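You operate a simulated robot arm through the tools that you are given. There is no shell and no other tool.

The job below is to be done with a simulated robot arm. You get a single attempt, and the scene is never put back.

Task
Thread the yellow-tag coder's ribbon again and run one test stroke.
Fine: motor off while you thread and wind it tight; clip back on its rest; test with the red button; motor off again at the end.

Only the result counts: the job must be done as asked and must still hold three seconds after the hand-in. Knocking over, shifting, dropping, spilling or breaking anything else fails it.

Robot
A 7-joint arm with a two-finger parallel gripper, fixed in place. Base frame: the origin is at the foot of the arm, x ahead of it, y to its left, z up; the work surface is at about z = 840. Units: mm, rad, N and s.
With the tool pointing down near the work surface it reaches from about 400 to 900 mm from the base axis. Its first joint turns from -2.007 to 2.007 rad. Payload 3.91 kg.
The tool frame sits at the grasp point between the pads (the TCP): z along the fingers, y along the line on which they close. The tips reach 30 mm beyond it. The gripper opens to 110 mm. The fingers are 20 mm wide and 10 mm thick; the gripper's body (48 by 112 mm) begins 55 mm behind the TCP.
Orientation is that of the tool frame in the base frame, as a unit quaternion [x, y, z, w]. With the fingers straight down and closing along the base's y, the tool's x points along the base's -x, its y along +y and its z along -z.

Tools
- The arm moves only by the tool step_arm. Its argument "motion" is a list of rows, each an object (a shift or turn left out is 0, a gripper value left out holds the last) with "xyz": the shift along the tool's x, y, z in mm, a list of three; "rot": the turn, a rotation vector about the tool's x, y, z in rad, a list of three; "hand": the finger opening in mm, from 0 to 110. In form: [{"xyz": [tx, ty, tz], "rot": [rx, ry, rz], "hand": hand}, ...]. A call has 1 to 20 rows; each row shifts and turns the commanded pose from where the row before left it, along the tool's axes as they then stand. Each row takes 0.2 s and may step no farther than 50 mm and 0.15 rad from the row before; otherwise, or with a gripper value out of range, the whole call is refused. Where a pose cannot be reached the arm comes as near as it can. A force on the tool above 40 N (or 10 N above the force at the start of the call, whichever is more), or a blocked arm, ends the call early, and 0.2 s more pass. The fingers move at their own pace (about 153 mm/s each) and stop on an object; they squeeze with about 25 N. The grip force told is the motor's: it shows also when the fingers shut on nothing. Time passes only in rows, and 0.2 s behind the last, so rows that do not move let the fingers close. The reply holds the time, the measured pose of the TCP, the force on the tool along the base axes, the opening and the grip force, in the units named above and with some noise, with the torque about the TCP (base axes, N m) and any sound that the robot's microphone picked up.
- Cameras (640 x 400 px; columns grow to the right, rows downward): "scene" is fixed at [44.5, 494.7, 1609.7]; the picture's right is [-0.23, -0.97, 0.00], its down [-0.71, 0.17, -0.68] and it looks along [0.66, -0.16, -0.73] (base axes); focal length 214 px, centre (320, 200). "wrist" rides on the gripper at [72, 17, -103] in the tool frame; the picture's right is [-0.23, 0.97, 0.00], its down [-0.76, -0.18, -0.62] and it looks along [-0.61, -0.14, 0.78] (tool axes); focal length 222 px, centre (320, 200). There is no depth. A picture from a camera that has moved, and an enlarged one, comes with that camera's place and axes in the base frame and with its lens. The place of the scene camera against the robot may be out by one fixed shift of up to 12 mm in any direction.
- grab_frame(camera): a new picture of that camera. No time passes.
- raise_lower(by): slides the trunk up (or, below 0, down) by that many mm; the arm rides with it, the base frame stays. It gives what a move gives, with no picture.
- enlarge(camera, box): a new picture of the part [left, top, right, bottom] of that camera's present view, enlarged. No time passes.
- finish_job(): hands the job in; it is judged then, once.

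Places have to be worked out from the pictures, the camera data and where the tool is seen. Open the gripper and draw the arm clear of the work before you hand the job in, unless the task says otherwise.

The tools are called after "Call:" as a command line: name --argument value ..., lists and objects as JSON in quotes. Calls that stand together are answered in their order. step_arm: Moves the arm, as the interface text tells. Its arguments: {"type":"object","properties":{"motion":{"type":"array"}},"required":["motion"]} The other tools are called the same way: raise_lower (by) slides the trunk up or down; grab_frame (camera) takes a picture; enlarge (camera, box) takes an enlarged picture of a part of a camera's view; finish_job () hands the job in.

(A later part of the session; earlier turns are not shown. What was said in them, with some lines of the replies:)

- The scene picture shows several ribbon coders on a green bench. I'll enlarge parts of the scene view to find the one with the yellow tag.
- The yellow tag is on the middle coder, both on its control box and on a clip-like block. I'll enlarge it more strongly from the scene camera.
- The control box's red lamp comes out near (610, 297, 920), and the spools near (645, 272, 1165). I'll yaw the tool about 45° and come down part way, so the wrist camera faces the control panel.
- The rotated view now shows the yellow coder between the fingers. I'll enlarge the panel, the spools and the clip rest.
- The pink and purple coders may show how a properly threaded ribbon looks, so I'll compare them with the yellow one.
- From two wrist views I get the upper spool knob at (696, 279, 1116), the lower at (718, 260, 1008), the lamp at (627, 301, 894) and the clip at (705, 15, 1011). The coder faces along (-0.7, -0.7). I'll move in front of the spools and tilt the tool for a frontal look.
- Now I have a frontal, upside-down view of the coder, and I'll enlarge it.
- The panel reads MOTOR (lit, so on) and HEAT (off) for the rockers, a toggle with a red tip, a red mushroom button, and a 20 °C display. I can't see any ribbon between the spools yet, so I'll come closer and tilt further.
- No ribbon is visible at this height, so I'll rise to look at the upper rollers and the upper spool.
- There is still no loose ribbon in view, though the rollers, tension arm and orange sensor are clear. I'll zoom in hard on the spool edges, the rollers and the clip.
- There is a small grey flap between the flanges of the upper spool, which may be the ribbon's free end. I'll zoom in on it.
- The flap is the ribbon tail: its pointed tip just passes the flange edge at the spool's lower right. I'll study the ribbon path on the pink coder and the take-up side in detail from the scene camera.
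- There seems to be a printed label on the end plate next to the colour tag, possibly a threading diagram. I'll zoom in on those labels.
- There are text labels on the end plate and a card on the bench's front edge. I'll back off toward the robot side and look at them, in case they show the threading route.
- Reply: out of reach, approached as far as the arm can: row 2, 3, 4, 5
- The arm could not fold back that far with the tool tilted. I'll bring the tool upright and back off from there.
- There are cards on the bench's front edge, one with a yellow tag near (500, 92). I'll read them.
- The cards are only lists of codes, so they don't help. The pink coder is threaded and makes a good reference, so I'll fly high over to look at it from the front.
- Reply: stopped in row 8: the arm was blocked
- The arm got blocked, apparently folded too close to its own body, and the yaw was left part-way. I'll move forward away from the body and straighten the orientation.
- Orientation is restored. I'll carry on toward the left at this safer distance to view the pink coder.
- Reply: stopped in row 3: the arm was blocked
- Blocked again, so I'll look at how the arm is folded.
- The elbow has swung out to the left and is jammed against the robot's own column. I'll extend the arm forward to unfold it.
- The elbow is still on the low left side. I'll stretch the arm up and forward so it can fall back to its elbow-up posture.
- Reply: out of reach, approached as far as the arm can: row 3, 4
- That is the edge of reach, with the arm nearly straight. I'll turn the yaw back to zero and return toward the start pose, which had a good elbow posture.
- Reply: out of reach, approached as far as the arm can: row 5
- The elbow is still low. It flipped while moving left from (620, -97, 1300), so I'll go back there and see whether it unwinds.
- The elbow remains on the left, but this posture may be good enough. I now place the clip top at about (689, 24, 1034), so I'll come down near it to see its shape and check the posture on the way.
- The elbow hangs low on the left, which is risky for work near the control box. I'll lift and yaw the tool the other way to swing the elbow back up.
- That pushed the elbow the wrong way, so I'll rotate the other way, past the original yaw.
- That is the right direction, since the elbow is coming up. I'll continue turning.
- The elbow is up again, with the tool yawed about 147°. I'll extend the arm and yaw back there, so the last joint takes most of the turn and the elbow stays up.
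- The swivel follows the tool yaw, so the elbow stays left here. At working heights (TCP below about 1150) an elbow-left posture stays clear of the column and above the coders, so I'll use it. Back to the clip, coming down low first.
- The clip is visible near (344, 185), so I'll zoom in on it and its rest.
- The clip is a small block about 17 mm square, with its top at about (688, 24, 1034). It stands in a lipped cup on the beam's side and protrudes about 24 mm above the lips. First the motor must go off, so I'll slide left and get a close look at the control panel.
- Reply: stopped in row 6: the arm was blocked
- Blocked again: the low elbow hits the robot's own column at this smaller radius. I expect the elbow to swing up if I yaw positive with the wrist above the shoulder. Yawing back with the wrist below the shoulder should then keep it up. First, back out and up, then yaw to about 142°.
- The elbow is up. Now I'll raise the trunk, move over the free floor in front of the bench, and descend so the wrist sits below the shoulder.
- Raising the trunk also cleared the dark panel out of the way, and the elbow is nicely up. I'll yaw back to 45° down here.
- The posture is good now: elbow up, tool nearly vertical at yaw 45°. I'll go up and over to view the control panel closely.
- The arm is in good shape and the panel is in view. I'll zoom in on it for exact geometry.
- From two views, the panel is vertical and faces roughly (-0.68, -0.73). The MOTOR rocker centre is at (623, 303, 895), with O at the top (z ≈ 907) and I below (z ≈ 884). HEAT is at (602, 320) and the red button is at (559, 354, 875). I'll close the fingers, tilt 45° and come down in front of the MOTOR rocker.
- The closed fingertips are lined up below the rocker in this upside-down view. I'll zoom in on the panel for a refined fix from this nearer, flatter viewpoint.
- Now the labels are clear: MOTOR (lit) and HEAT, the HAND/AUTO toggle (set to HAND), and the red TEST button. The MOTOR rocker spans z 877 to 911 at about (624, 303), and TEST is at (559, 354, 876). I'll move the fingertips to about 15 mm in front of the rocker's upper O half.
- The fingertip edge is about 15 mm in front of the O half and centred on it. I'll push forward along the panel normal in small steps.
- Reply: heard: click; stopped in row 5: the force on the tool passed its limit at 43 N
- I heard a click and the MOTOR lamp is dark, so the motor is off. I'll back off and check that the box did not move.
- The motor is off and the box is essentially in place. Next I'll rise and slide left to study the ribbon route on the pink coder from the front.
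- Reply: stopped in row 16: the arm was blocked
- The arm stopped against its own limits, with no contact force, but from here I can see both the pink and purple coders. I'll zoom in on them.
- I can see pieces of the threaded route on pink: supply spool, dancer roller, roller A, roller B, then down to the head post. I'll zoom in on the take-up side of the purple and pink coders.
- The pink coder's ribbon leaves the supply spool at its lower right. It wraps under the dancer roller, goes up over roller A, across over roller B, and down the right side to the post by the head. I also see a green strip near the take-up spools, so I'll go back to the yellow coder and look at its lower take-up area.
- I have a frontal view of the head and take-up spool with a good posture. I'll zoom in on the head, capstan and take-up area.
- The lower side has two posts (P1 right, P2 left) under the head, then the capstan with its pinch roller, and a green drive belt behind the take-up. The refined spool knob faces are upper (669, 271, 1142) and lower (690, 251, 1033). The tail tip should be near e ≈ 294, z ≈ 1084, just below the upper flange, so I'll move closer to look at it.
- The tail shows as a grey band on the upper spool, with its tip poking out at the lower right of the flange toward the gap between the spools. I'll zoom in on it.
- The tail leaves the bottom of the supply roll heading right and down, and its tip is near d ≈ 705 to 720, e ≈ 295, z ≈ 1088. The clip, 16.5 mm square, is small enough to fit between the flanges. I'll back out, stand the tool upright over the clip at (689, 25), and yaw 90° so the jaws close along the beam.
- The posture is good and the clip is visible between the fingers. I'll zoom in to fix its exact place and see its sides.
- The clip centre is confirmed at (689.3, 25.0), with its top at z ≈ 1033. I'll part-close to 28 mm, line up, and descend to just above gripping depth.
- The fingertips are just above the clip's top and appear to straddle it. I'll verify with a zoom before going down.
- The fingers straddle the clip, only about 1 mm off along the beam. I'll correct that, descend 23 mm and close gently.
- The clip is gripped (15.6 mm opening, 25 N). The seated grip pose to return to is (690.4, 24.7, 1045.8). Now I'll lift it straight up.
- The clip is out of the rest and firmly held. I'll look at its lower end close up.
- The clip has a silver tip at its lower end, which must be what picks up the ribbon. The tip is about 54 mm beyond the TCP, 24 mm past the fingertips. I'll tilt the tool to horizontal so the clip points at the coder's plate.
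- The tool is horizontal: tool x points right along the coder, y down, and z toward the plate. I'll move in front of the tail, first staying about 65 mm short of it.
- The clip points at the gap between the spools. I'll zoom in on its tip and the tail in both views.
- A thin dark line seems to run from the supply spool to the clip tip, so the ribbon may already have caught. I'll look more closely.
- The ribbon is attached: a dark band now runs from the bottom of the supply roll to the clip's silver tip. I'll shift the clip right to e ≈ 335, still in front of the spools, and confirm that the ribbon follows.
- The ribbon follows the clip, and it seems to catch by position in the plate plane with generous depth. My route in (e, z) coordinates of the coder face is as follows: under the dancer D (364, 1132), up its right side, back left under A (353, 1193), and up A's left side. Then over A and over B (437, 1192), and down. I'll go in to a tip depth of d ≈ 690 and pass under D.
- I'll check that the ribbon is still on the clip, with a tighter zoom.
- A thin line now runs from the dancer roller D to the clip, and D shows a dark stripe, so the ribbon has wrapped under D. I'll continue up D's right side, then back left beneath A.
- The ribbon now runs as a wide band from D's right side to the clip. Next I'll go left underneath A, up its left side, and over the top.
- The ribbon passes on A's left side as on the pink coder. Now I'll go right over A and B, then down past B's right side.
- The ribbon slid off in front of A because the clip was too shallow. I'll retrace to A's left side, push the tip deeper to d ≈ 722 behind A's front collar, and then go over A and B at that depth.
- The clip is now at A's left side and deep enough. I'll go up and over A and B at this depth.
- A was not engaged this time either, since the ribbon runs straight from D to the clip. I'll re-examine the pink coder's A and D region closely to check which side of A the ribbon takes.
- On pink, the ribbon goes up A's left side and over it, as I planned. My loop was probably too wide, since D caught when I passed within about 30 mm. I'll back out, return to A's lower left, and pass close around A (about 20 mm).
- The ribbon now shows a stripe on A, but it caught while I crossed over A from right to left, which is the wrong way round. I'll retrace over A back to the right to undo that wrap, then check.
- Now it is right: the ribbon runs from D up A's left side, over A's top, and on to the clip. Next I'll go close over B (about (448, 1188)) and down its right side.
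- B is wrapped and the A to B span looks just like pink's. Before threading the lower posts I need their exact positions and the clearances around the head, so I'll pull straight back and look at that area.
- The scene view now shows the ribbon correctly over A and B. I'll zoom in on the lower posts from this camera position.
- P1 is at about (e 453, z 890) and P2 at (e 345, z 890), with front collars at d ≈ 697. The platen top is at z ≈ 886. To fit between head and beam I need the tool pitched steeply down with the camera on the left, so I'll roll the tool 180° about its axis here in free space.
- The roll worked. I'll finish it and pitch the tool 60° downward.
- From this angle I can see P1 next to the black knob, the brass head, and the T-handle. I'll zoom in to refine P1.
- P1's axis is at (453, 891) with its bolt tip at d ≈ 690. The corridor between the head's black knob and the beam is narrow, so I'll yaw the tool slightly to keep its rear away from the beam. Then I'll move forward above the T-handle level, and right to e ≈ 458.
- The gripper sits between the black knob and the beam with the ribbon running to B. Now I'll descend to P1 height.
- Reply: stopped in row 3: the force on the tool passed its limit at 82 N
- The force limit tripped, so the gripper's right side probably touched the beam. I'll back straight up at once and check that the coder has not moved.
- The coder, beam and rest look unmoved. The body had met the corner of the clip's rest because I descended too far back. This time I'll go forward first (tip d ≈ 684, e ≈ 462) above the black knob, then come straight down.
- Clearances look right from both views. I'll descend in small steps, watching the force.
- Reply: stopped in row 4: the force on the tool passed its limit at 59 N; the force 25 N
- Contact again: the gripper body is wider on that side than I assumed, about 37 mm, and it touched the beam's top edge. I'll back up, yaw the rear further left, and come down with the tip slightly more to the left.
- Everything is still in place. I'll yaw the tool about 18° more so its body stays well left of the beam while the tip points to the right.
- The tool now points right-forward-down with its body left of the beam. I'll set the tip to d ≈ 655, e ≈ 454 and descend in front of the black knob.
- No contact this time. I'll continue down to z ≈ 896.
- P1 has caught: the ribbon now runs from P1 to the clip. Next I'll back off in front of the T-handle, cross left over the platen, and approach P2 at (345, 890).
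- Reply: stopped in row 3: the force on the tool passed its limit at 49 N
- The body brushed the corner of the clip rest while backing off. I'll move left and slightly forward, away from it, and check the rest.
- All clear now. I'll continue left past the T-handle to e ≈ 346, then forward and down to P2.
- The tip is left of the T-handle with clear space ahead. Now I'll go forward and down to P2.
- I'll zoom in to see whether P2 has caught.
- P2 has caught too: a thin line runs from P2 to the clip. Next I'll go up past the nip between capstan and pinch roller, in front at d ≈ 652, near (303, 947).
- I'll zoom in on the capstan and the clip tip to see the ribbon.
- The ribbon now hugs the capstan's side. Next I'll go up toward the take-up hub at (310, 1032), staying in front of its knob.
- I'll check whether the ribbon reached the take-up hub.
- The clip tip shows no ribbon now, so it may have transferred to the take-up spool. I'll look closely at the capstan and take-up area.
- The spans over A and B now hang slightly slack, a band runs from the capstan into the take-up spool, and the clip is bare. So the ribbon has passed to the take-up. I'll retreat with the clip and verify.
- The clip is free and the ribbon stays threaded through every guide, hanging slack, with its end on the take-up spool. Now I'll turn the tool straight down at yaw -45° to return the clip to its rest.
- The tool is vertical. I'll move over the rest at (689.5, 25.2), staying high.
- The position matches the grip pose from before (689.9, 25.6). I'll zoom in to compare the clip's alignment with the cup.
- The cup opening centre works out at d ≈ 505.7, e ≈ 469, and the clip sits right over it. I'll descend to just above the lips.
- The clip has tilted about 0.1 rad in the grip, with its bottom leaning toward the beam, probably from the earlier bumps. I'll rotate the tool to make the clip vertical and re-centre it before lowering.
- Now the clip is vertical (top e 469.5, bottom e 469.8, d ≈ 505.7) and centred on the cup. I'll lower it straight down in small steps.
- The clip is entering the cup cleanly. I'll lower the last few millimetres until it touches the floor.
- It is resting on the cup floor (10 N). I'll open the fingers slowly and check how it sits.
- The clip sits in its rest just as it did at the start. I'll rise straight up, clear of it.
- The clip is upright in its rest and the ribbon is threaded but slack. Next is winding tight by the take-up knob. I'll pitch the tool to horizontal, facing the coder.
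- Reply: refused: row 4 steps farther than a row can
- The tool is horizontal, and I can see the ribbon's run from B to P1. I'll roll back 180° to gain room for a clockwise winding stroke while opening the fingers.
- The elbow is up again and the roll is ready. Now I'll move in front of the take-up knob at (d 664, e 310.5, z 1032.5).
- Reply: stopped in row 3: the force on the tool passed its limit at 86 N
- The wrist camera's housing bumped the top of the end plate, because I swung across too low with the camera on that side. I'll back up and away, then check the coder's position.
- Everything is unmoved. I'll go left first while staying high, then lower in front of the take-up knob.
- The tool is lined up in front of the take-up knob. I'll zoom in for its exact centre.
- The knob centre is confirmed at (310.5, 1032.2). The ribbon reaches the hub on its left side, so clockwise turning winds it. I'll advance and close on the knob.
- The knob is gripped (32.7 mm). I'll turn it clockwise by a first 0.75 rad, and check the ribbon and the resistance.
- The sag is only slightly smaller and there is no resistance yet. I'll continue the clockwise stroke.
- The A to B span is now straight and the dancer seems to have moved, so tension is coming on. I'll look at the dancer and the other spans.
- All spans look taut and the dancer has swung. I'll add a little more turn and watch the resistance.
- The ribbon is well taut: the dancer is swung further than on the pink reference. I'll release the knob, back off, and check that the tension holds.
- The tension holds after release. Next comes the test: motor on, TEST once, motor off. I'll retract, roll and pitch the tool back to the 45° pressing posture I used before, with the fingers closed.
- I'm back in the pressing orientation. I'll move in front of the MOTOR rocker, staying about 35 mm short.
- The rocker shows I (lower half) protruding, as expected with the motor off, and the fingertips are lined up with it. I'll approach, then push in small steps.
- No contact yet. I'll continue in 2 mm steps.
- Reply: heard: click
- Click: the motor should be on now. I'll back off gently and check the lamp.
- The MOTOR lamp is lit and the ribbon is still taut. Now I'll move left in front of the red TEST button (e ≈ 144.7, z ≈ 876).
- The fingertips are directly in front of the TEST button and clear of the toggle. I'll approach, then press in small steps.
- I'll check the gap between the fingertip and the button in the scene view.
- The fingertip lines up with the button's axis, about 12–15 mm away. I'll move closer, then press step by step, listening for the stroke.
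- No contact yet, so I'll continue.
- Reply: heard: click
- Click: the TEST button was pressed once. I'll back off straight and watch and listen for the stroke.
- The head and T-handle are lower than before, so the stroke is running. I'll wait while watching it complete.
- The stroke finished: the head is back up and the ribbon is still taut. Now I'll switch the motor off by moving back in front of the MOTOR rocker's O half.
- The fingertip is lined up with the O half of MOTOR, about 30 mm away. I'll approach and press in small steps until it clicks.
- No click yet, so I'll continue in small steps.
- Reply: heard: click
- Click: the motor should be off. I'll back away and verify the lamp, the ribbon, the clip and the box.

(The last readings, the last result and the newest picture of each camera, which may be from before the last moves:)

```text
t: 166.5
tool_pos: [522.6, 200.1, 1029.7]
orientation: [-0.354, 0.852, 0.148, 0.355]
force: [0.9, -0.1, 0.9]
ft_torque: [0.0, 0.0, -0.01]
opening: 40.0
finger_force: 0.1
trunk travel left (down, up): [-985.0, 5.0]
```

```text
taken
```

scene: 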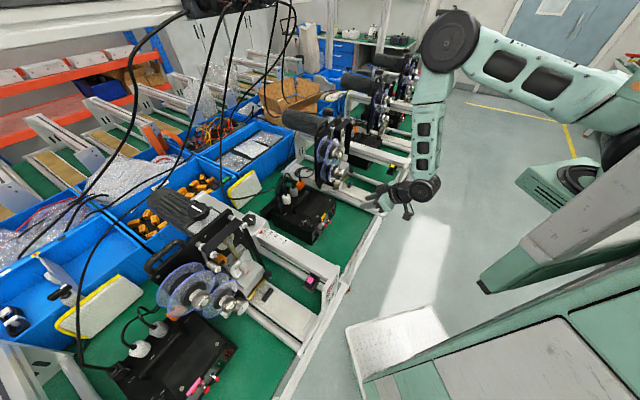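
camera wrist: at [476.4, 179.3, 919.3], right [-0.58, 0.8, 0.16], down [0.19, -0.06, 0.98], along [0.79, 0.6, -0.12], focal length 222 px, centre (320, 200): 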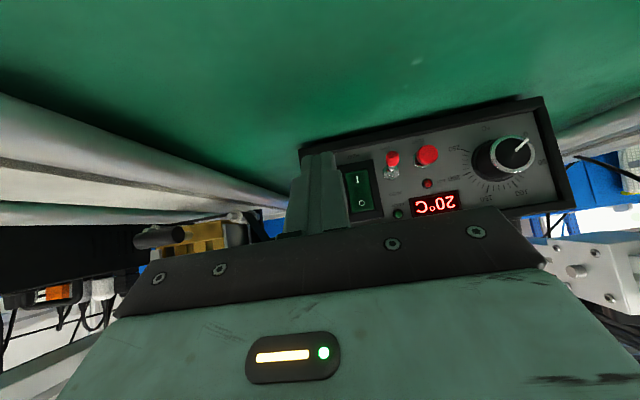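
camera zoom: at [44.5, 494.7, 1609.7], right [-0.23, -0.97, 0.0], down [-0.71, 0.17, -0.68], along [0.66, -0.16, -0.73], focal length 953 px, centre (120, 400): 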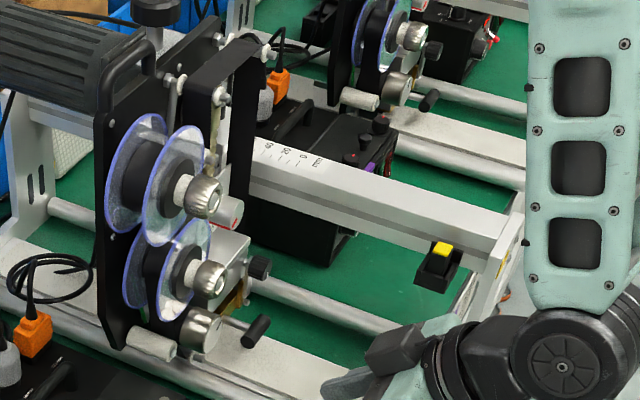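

MOTOR is dark, HEAT is off, and the clip is on its rest. Before handing in I'll inspect the ribbon path from the front with the wrist camera.

Call:
step_arm --motion '[{"xyz": [0, -40, 0], "hand": 110}, {"xyz": [-20, -40, -20]}, {"xyz": [-20, 0, -20]}, {}]'

Call:
grab_frame --camera "wrist"

Call:
enlarge --camera "wrist" --box '[220, 60, 420, 220]'

```text
t: 167.5
tool_pos: [579.6, 142.8, 1085.0]
orientation: [-0.353, 0.853, 0.146, 0.354]
force: [-0.5, -0.1, 0.7]
ft_torque: [0.02, -0.01, 0.03]
opening: 110.0
finger_force: 0.0
trunk travel left (down, up): [-985.0, 5.0]
```

```text
taken
camera wrist: at [479.6, 66.3, 1107.2], right [-0.58, 0.8, 0.16], down [0.19, -0.06, 0.98], along [0.79, 0.6, -0.12], focal length 222 px, centre (320, 200)
```

wrist: 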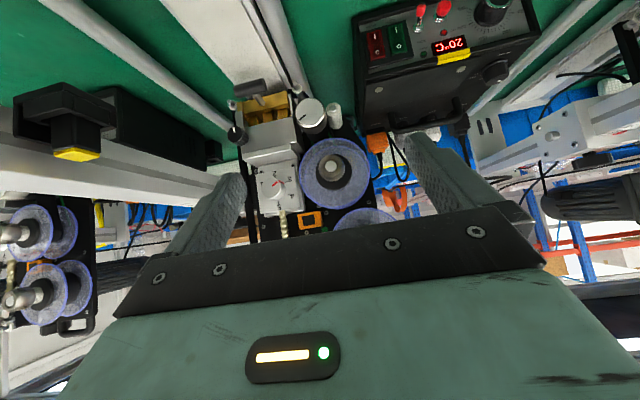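

```text
2.50 times, centred on (320, 140) of wrist
camera zoom: at [479.6, 66.3, 1107.2], right [-0.58, 0.8, 0.16], down [0.19, -0.06, 0.98], along [0.79, 0.6, -0.12], focal length 555 px, centre (320, 350)
```

zoom: 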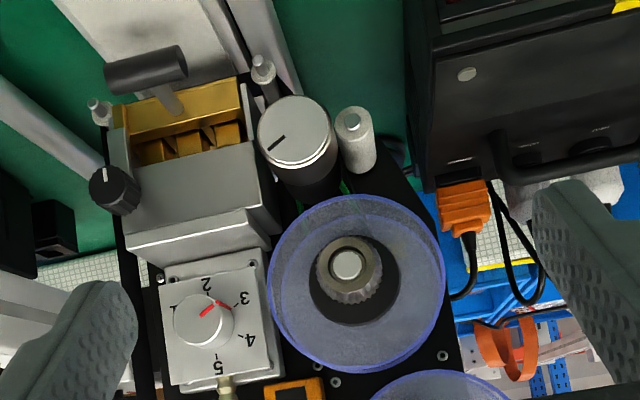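

I'll zoom in on the lower run and the right-hand run, then raise the view for the top.

Call:
enlarge --camera "wrist" --box '[290, 95, 370, 160]'

Call:
enlarge --camera "wrist" --box '[220, 75, 310, 140]'

Call:
step_arm --motion '[{"xyz": [-30, 0, -30]}, {"xyz": [-30, 0, -30]}, {"xyz": [-20, 0, -20]}, {}]'

Call:
enlarge --camera "wrist" --box '[230, 80, 420, 230]'

```text
6.15 times, centred on (330, 128) of wrist
camera zoom: at [479.6, 66.3, 1107.2], right [-0.58, 0.8, 0.16], down [0.19, -0.06, 0.98], along [0.79, 0.6, -0.12], focal length 1367 px, centre (258, 646)
```

zoom: 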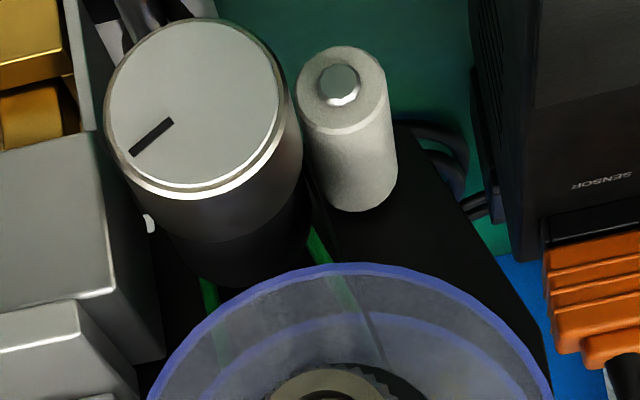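

```text
6.15 times, centred on (265, 108) of wrist
camera zoom: at [479.6, 66.3, 1107.2], right [-0.58, 0.8, 0.16], down [0.19, -0.06, 0.98], along [0.79, 0.6, -0.12], focal length 1367 px, centre (658, 769)
```

zoom: 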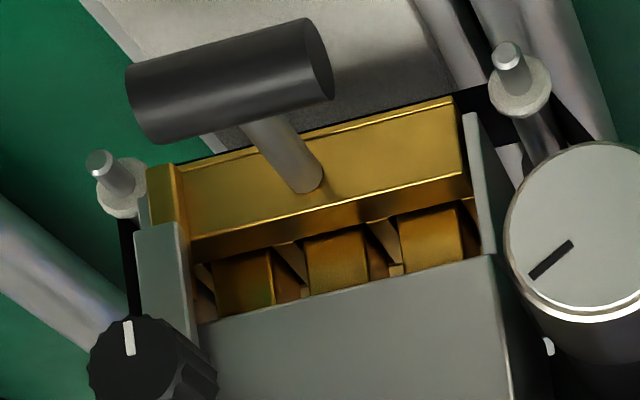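

```text
t: 168.5
tool_pos: [579.8, 144.1, 1198.8]
orientation: [-0.355, 0.853, 0.147, 0.354]
force: [0.1, -0.6, 0.2]
ft_torque: [0.04, 0.02, -0.01]
opening: 109.9
finger_force: 0.1
trunk travel left (down, up): [-985.0, 5.0]
```

```text
2.67 times, centred on (325, 155) of wrist
camera zoom: at [479.6, 67.3, 1220.7], right [-0.58, 0.8, 0.16], down [0.19, -0.06, 0.98], along [0.79, 0.6, -0.12], focal length 592 px, centre (307, 320)
```

zoom: 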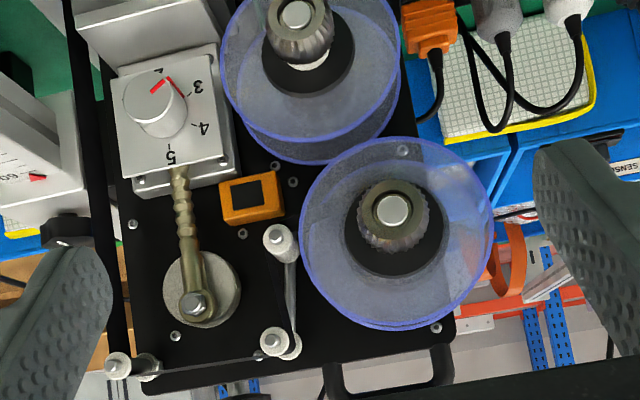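

The path matches the pink reference: supply, dancer, A, B, P1, under the type, P2, capstan, take-up. The dancer sits as on a tensioned machine and all switches are off. I'll draw the arm clear with the gripper open and take a last look.

Call:
step_arm --motion '[{"xyz": [-14, 0, -33]}, {"xyz": [-14, 0, -33]}, {"xyz": [-14, 0, -33]}, {}, {}]'

Call:
grab_frame --camera "scene"

Call:
enlarge --camera "scene" --box '[240, 90, 420, 260]'

Call:
enlarge --camera "scene" --box '[378, 155, 408, 180]'

```text
t: 169.7
tool_pos: [565.4, 122.0, 1300.1]
orientation: [-0.354, 0.853, 0.147, 0.354]
force: [0.4, -0.7, 0.4]
ft_torque: [-0.01, 0.0, 0.0]
opening: 109.8
finger_force: 0.1
out of reach, approached as far as the arm can: row 2, 3
trunk travel left (down, up): [-985.0, 5.0]
```

```text
taken
```

scene: 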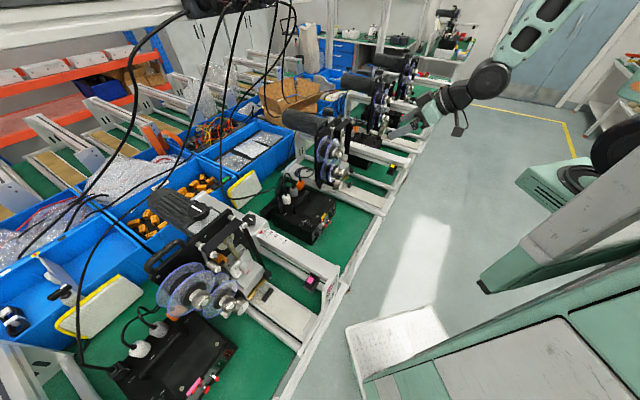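

```text
2.35 times, centred on (330, 175) of scene
camera zoom: at [44.5, 494.7, 1609.7], right [-0.23, -0.97, 0.0], down [-0.71, 0.17, -0.68], along [0.66, -0.16, -0.73], focal length 505 px, centre (296, 259)
```

zoom: 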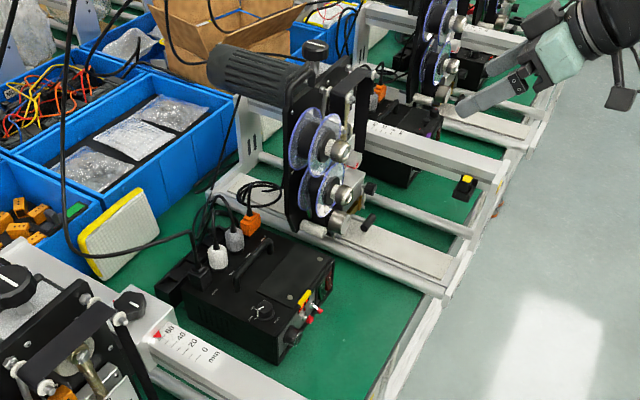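

```text
16.00 times, centred on (393, 168) of scene
camera zoom: at [44.5, 494.7, 1609.7], right [-0.23, -0.97, 0.0], down [-0.71, 0.17, -0.68], along [0.66, -0.16, -0.73], focal length 3432 px, centre (-848, 720)
```

zoom: 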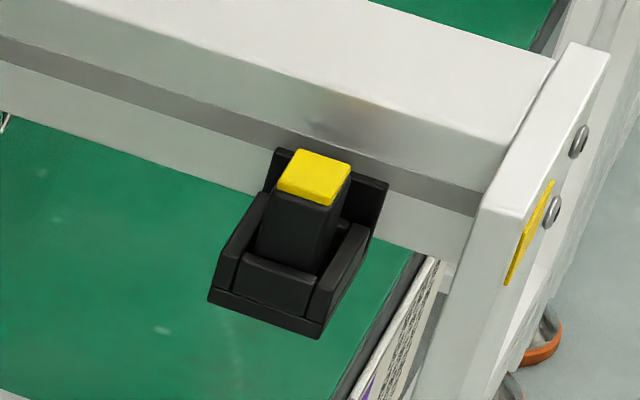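

The ribbon is threaded and taut, the one test stroke is done, the motor is off, and the clip is upright in its rest. The coder and box stand where they did, and the arm is clear with the gripper open, so I'm handing the job in.

Call:
finish_job

```text
The job is handed in.
```

I rethreaded the yellow-tag coder's ribbon, ran one test stroke and handed the job in. I haven't seen the judge's result.

- **Threading:** I switched the motor off first. The ribbon follows the same route as the pink coder's, from the supply spool over the upper rollers and under the head to the take-up spool. I wound it tight at the take-up knob, and it stayed taut after I let go and after the stroke.
- **Clip:** It is back upright in its rest, within about 1 mm of where it started.
- **Test stroke:** I switched the motor on and pressed the red TEST button once. The head went down and came back up, and I switched the motor off again. The motor lamp is dark and heat was never on.

**Bumps along the way:**
- **Coder frame:** The gripper or its camera hit it five times: the clip's rest twice, the beam or its edge twice, and the end plate once. The readings were about 49 to 86 N. I compared pictures after each hit and saw no movement.
- **Control box:** The first press on the motor switch reached 43 N and may have nudged the box about 1 mm. The later presses were gentle.
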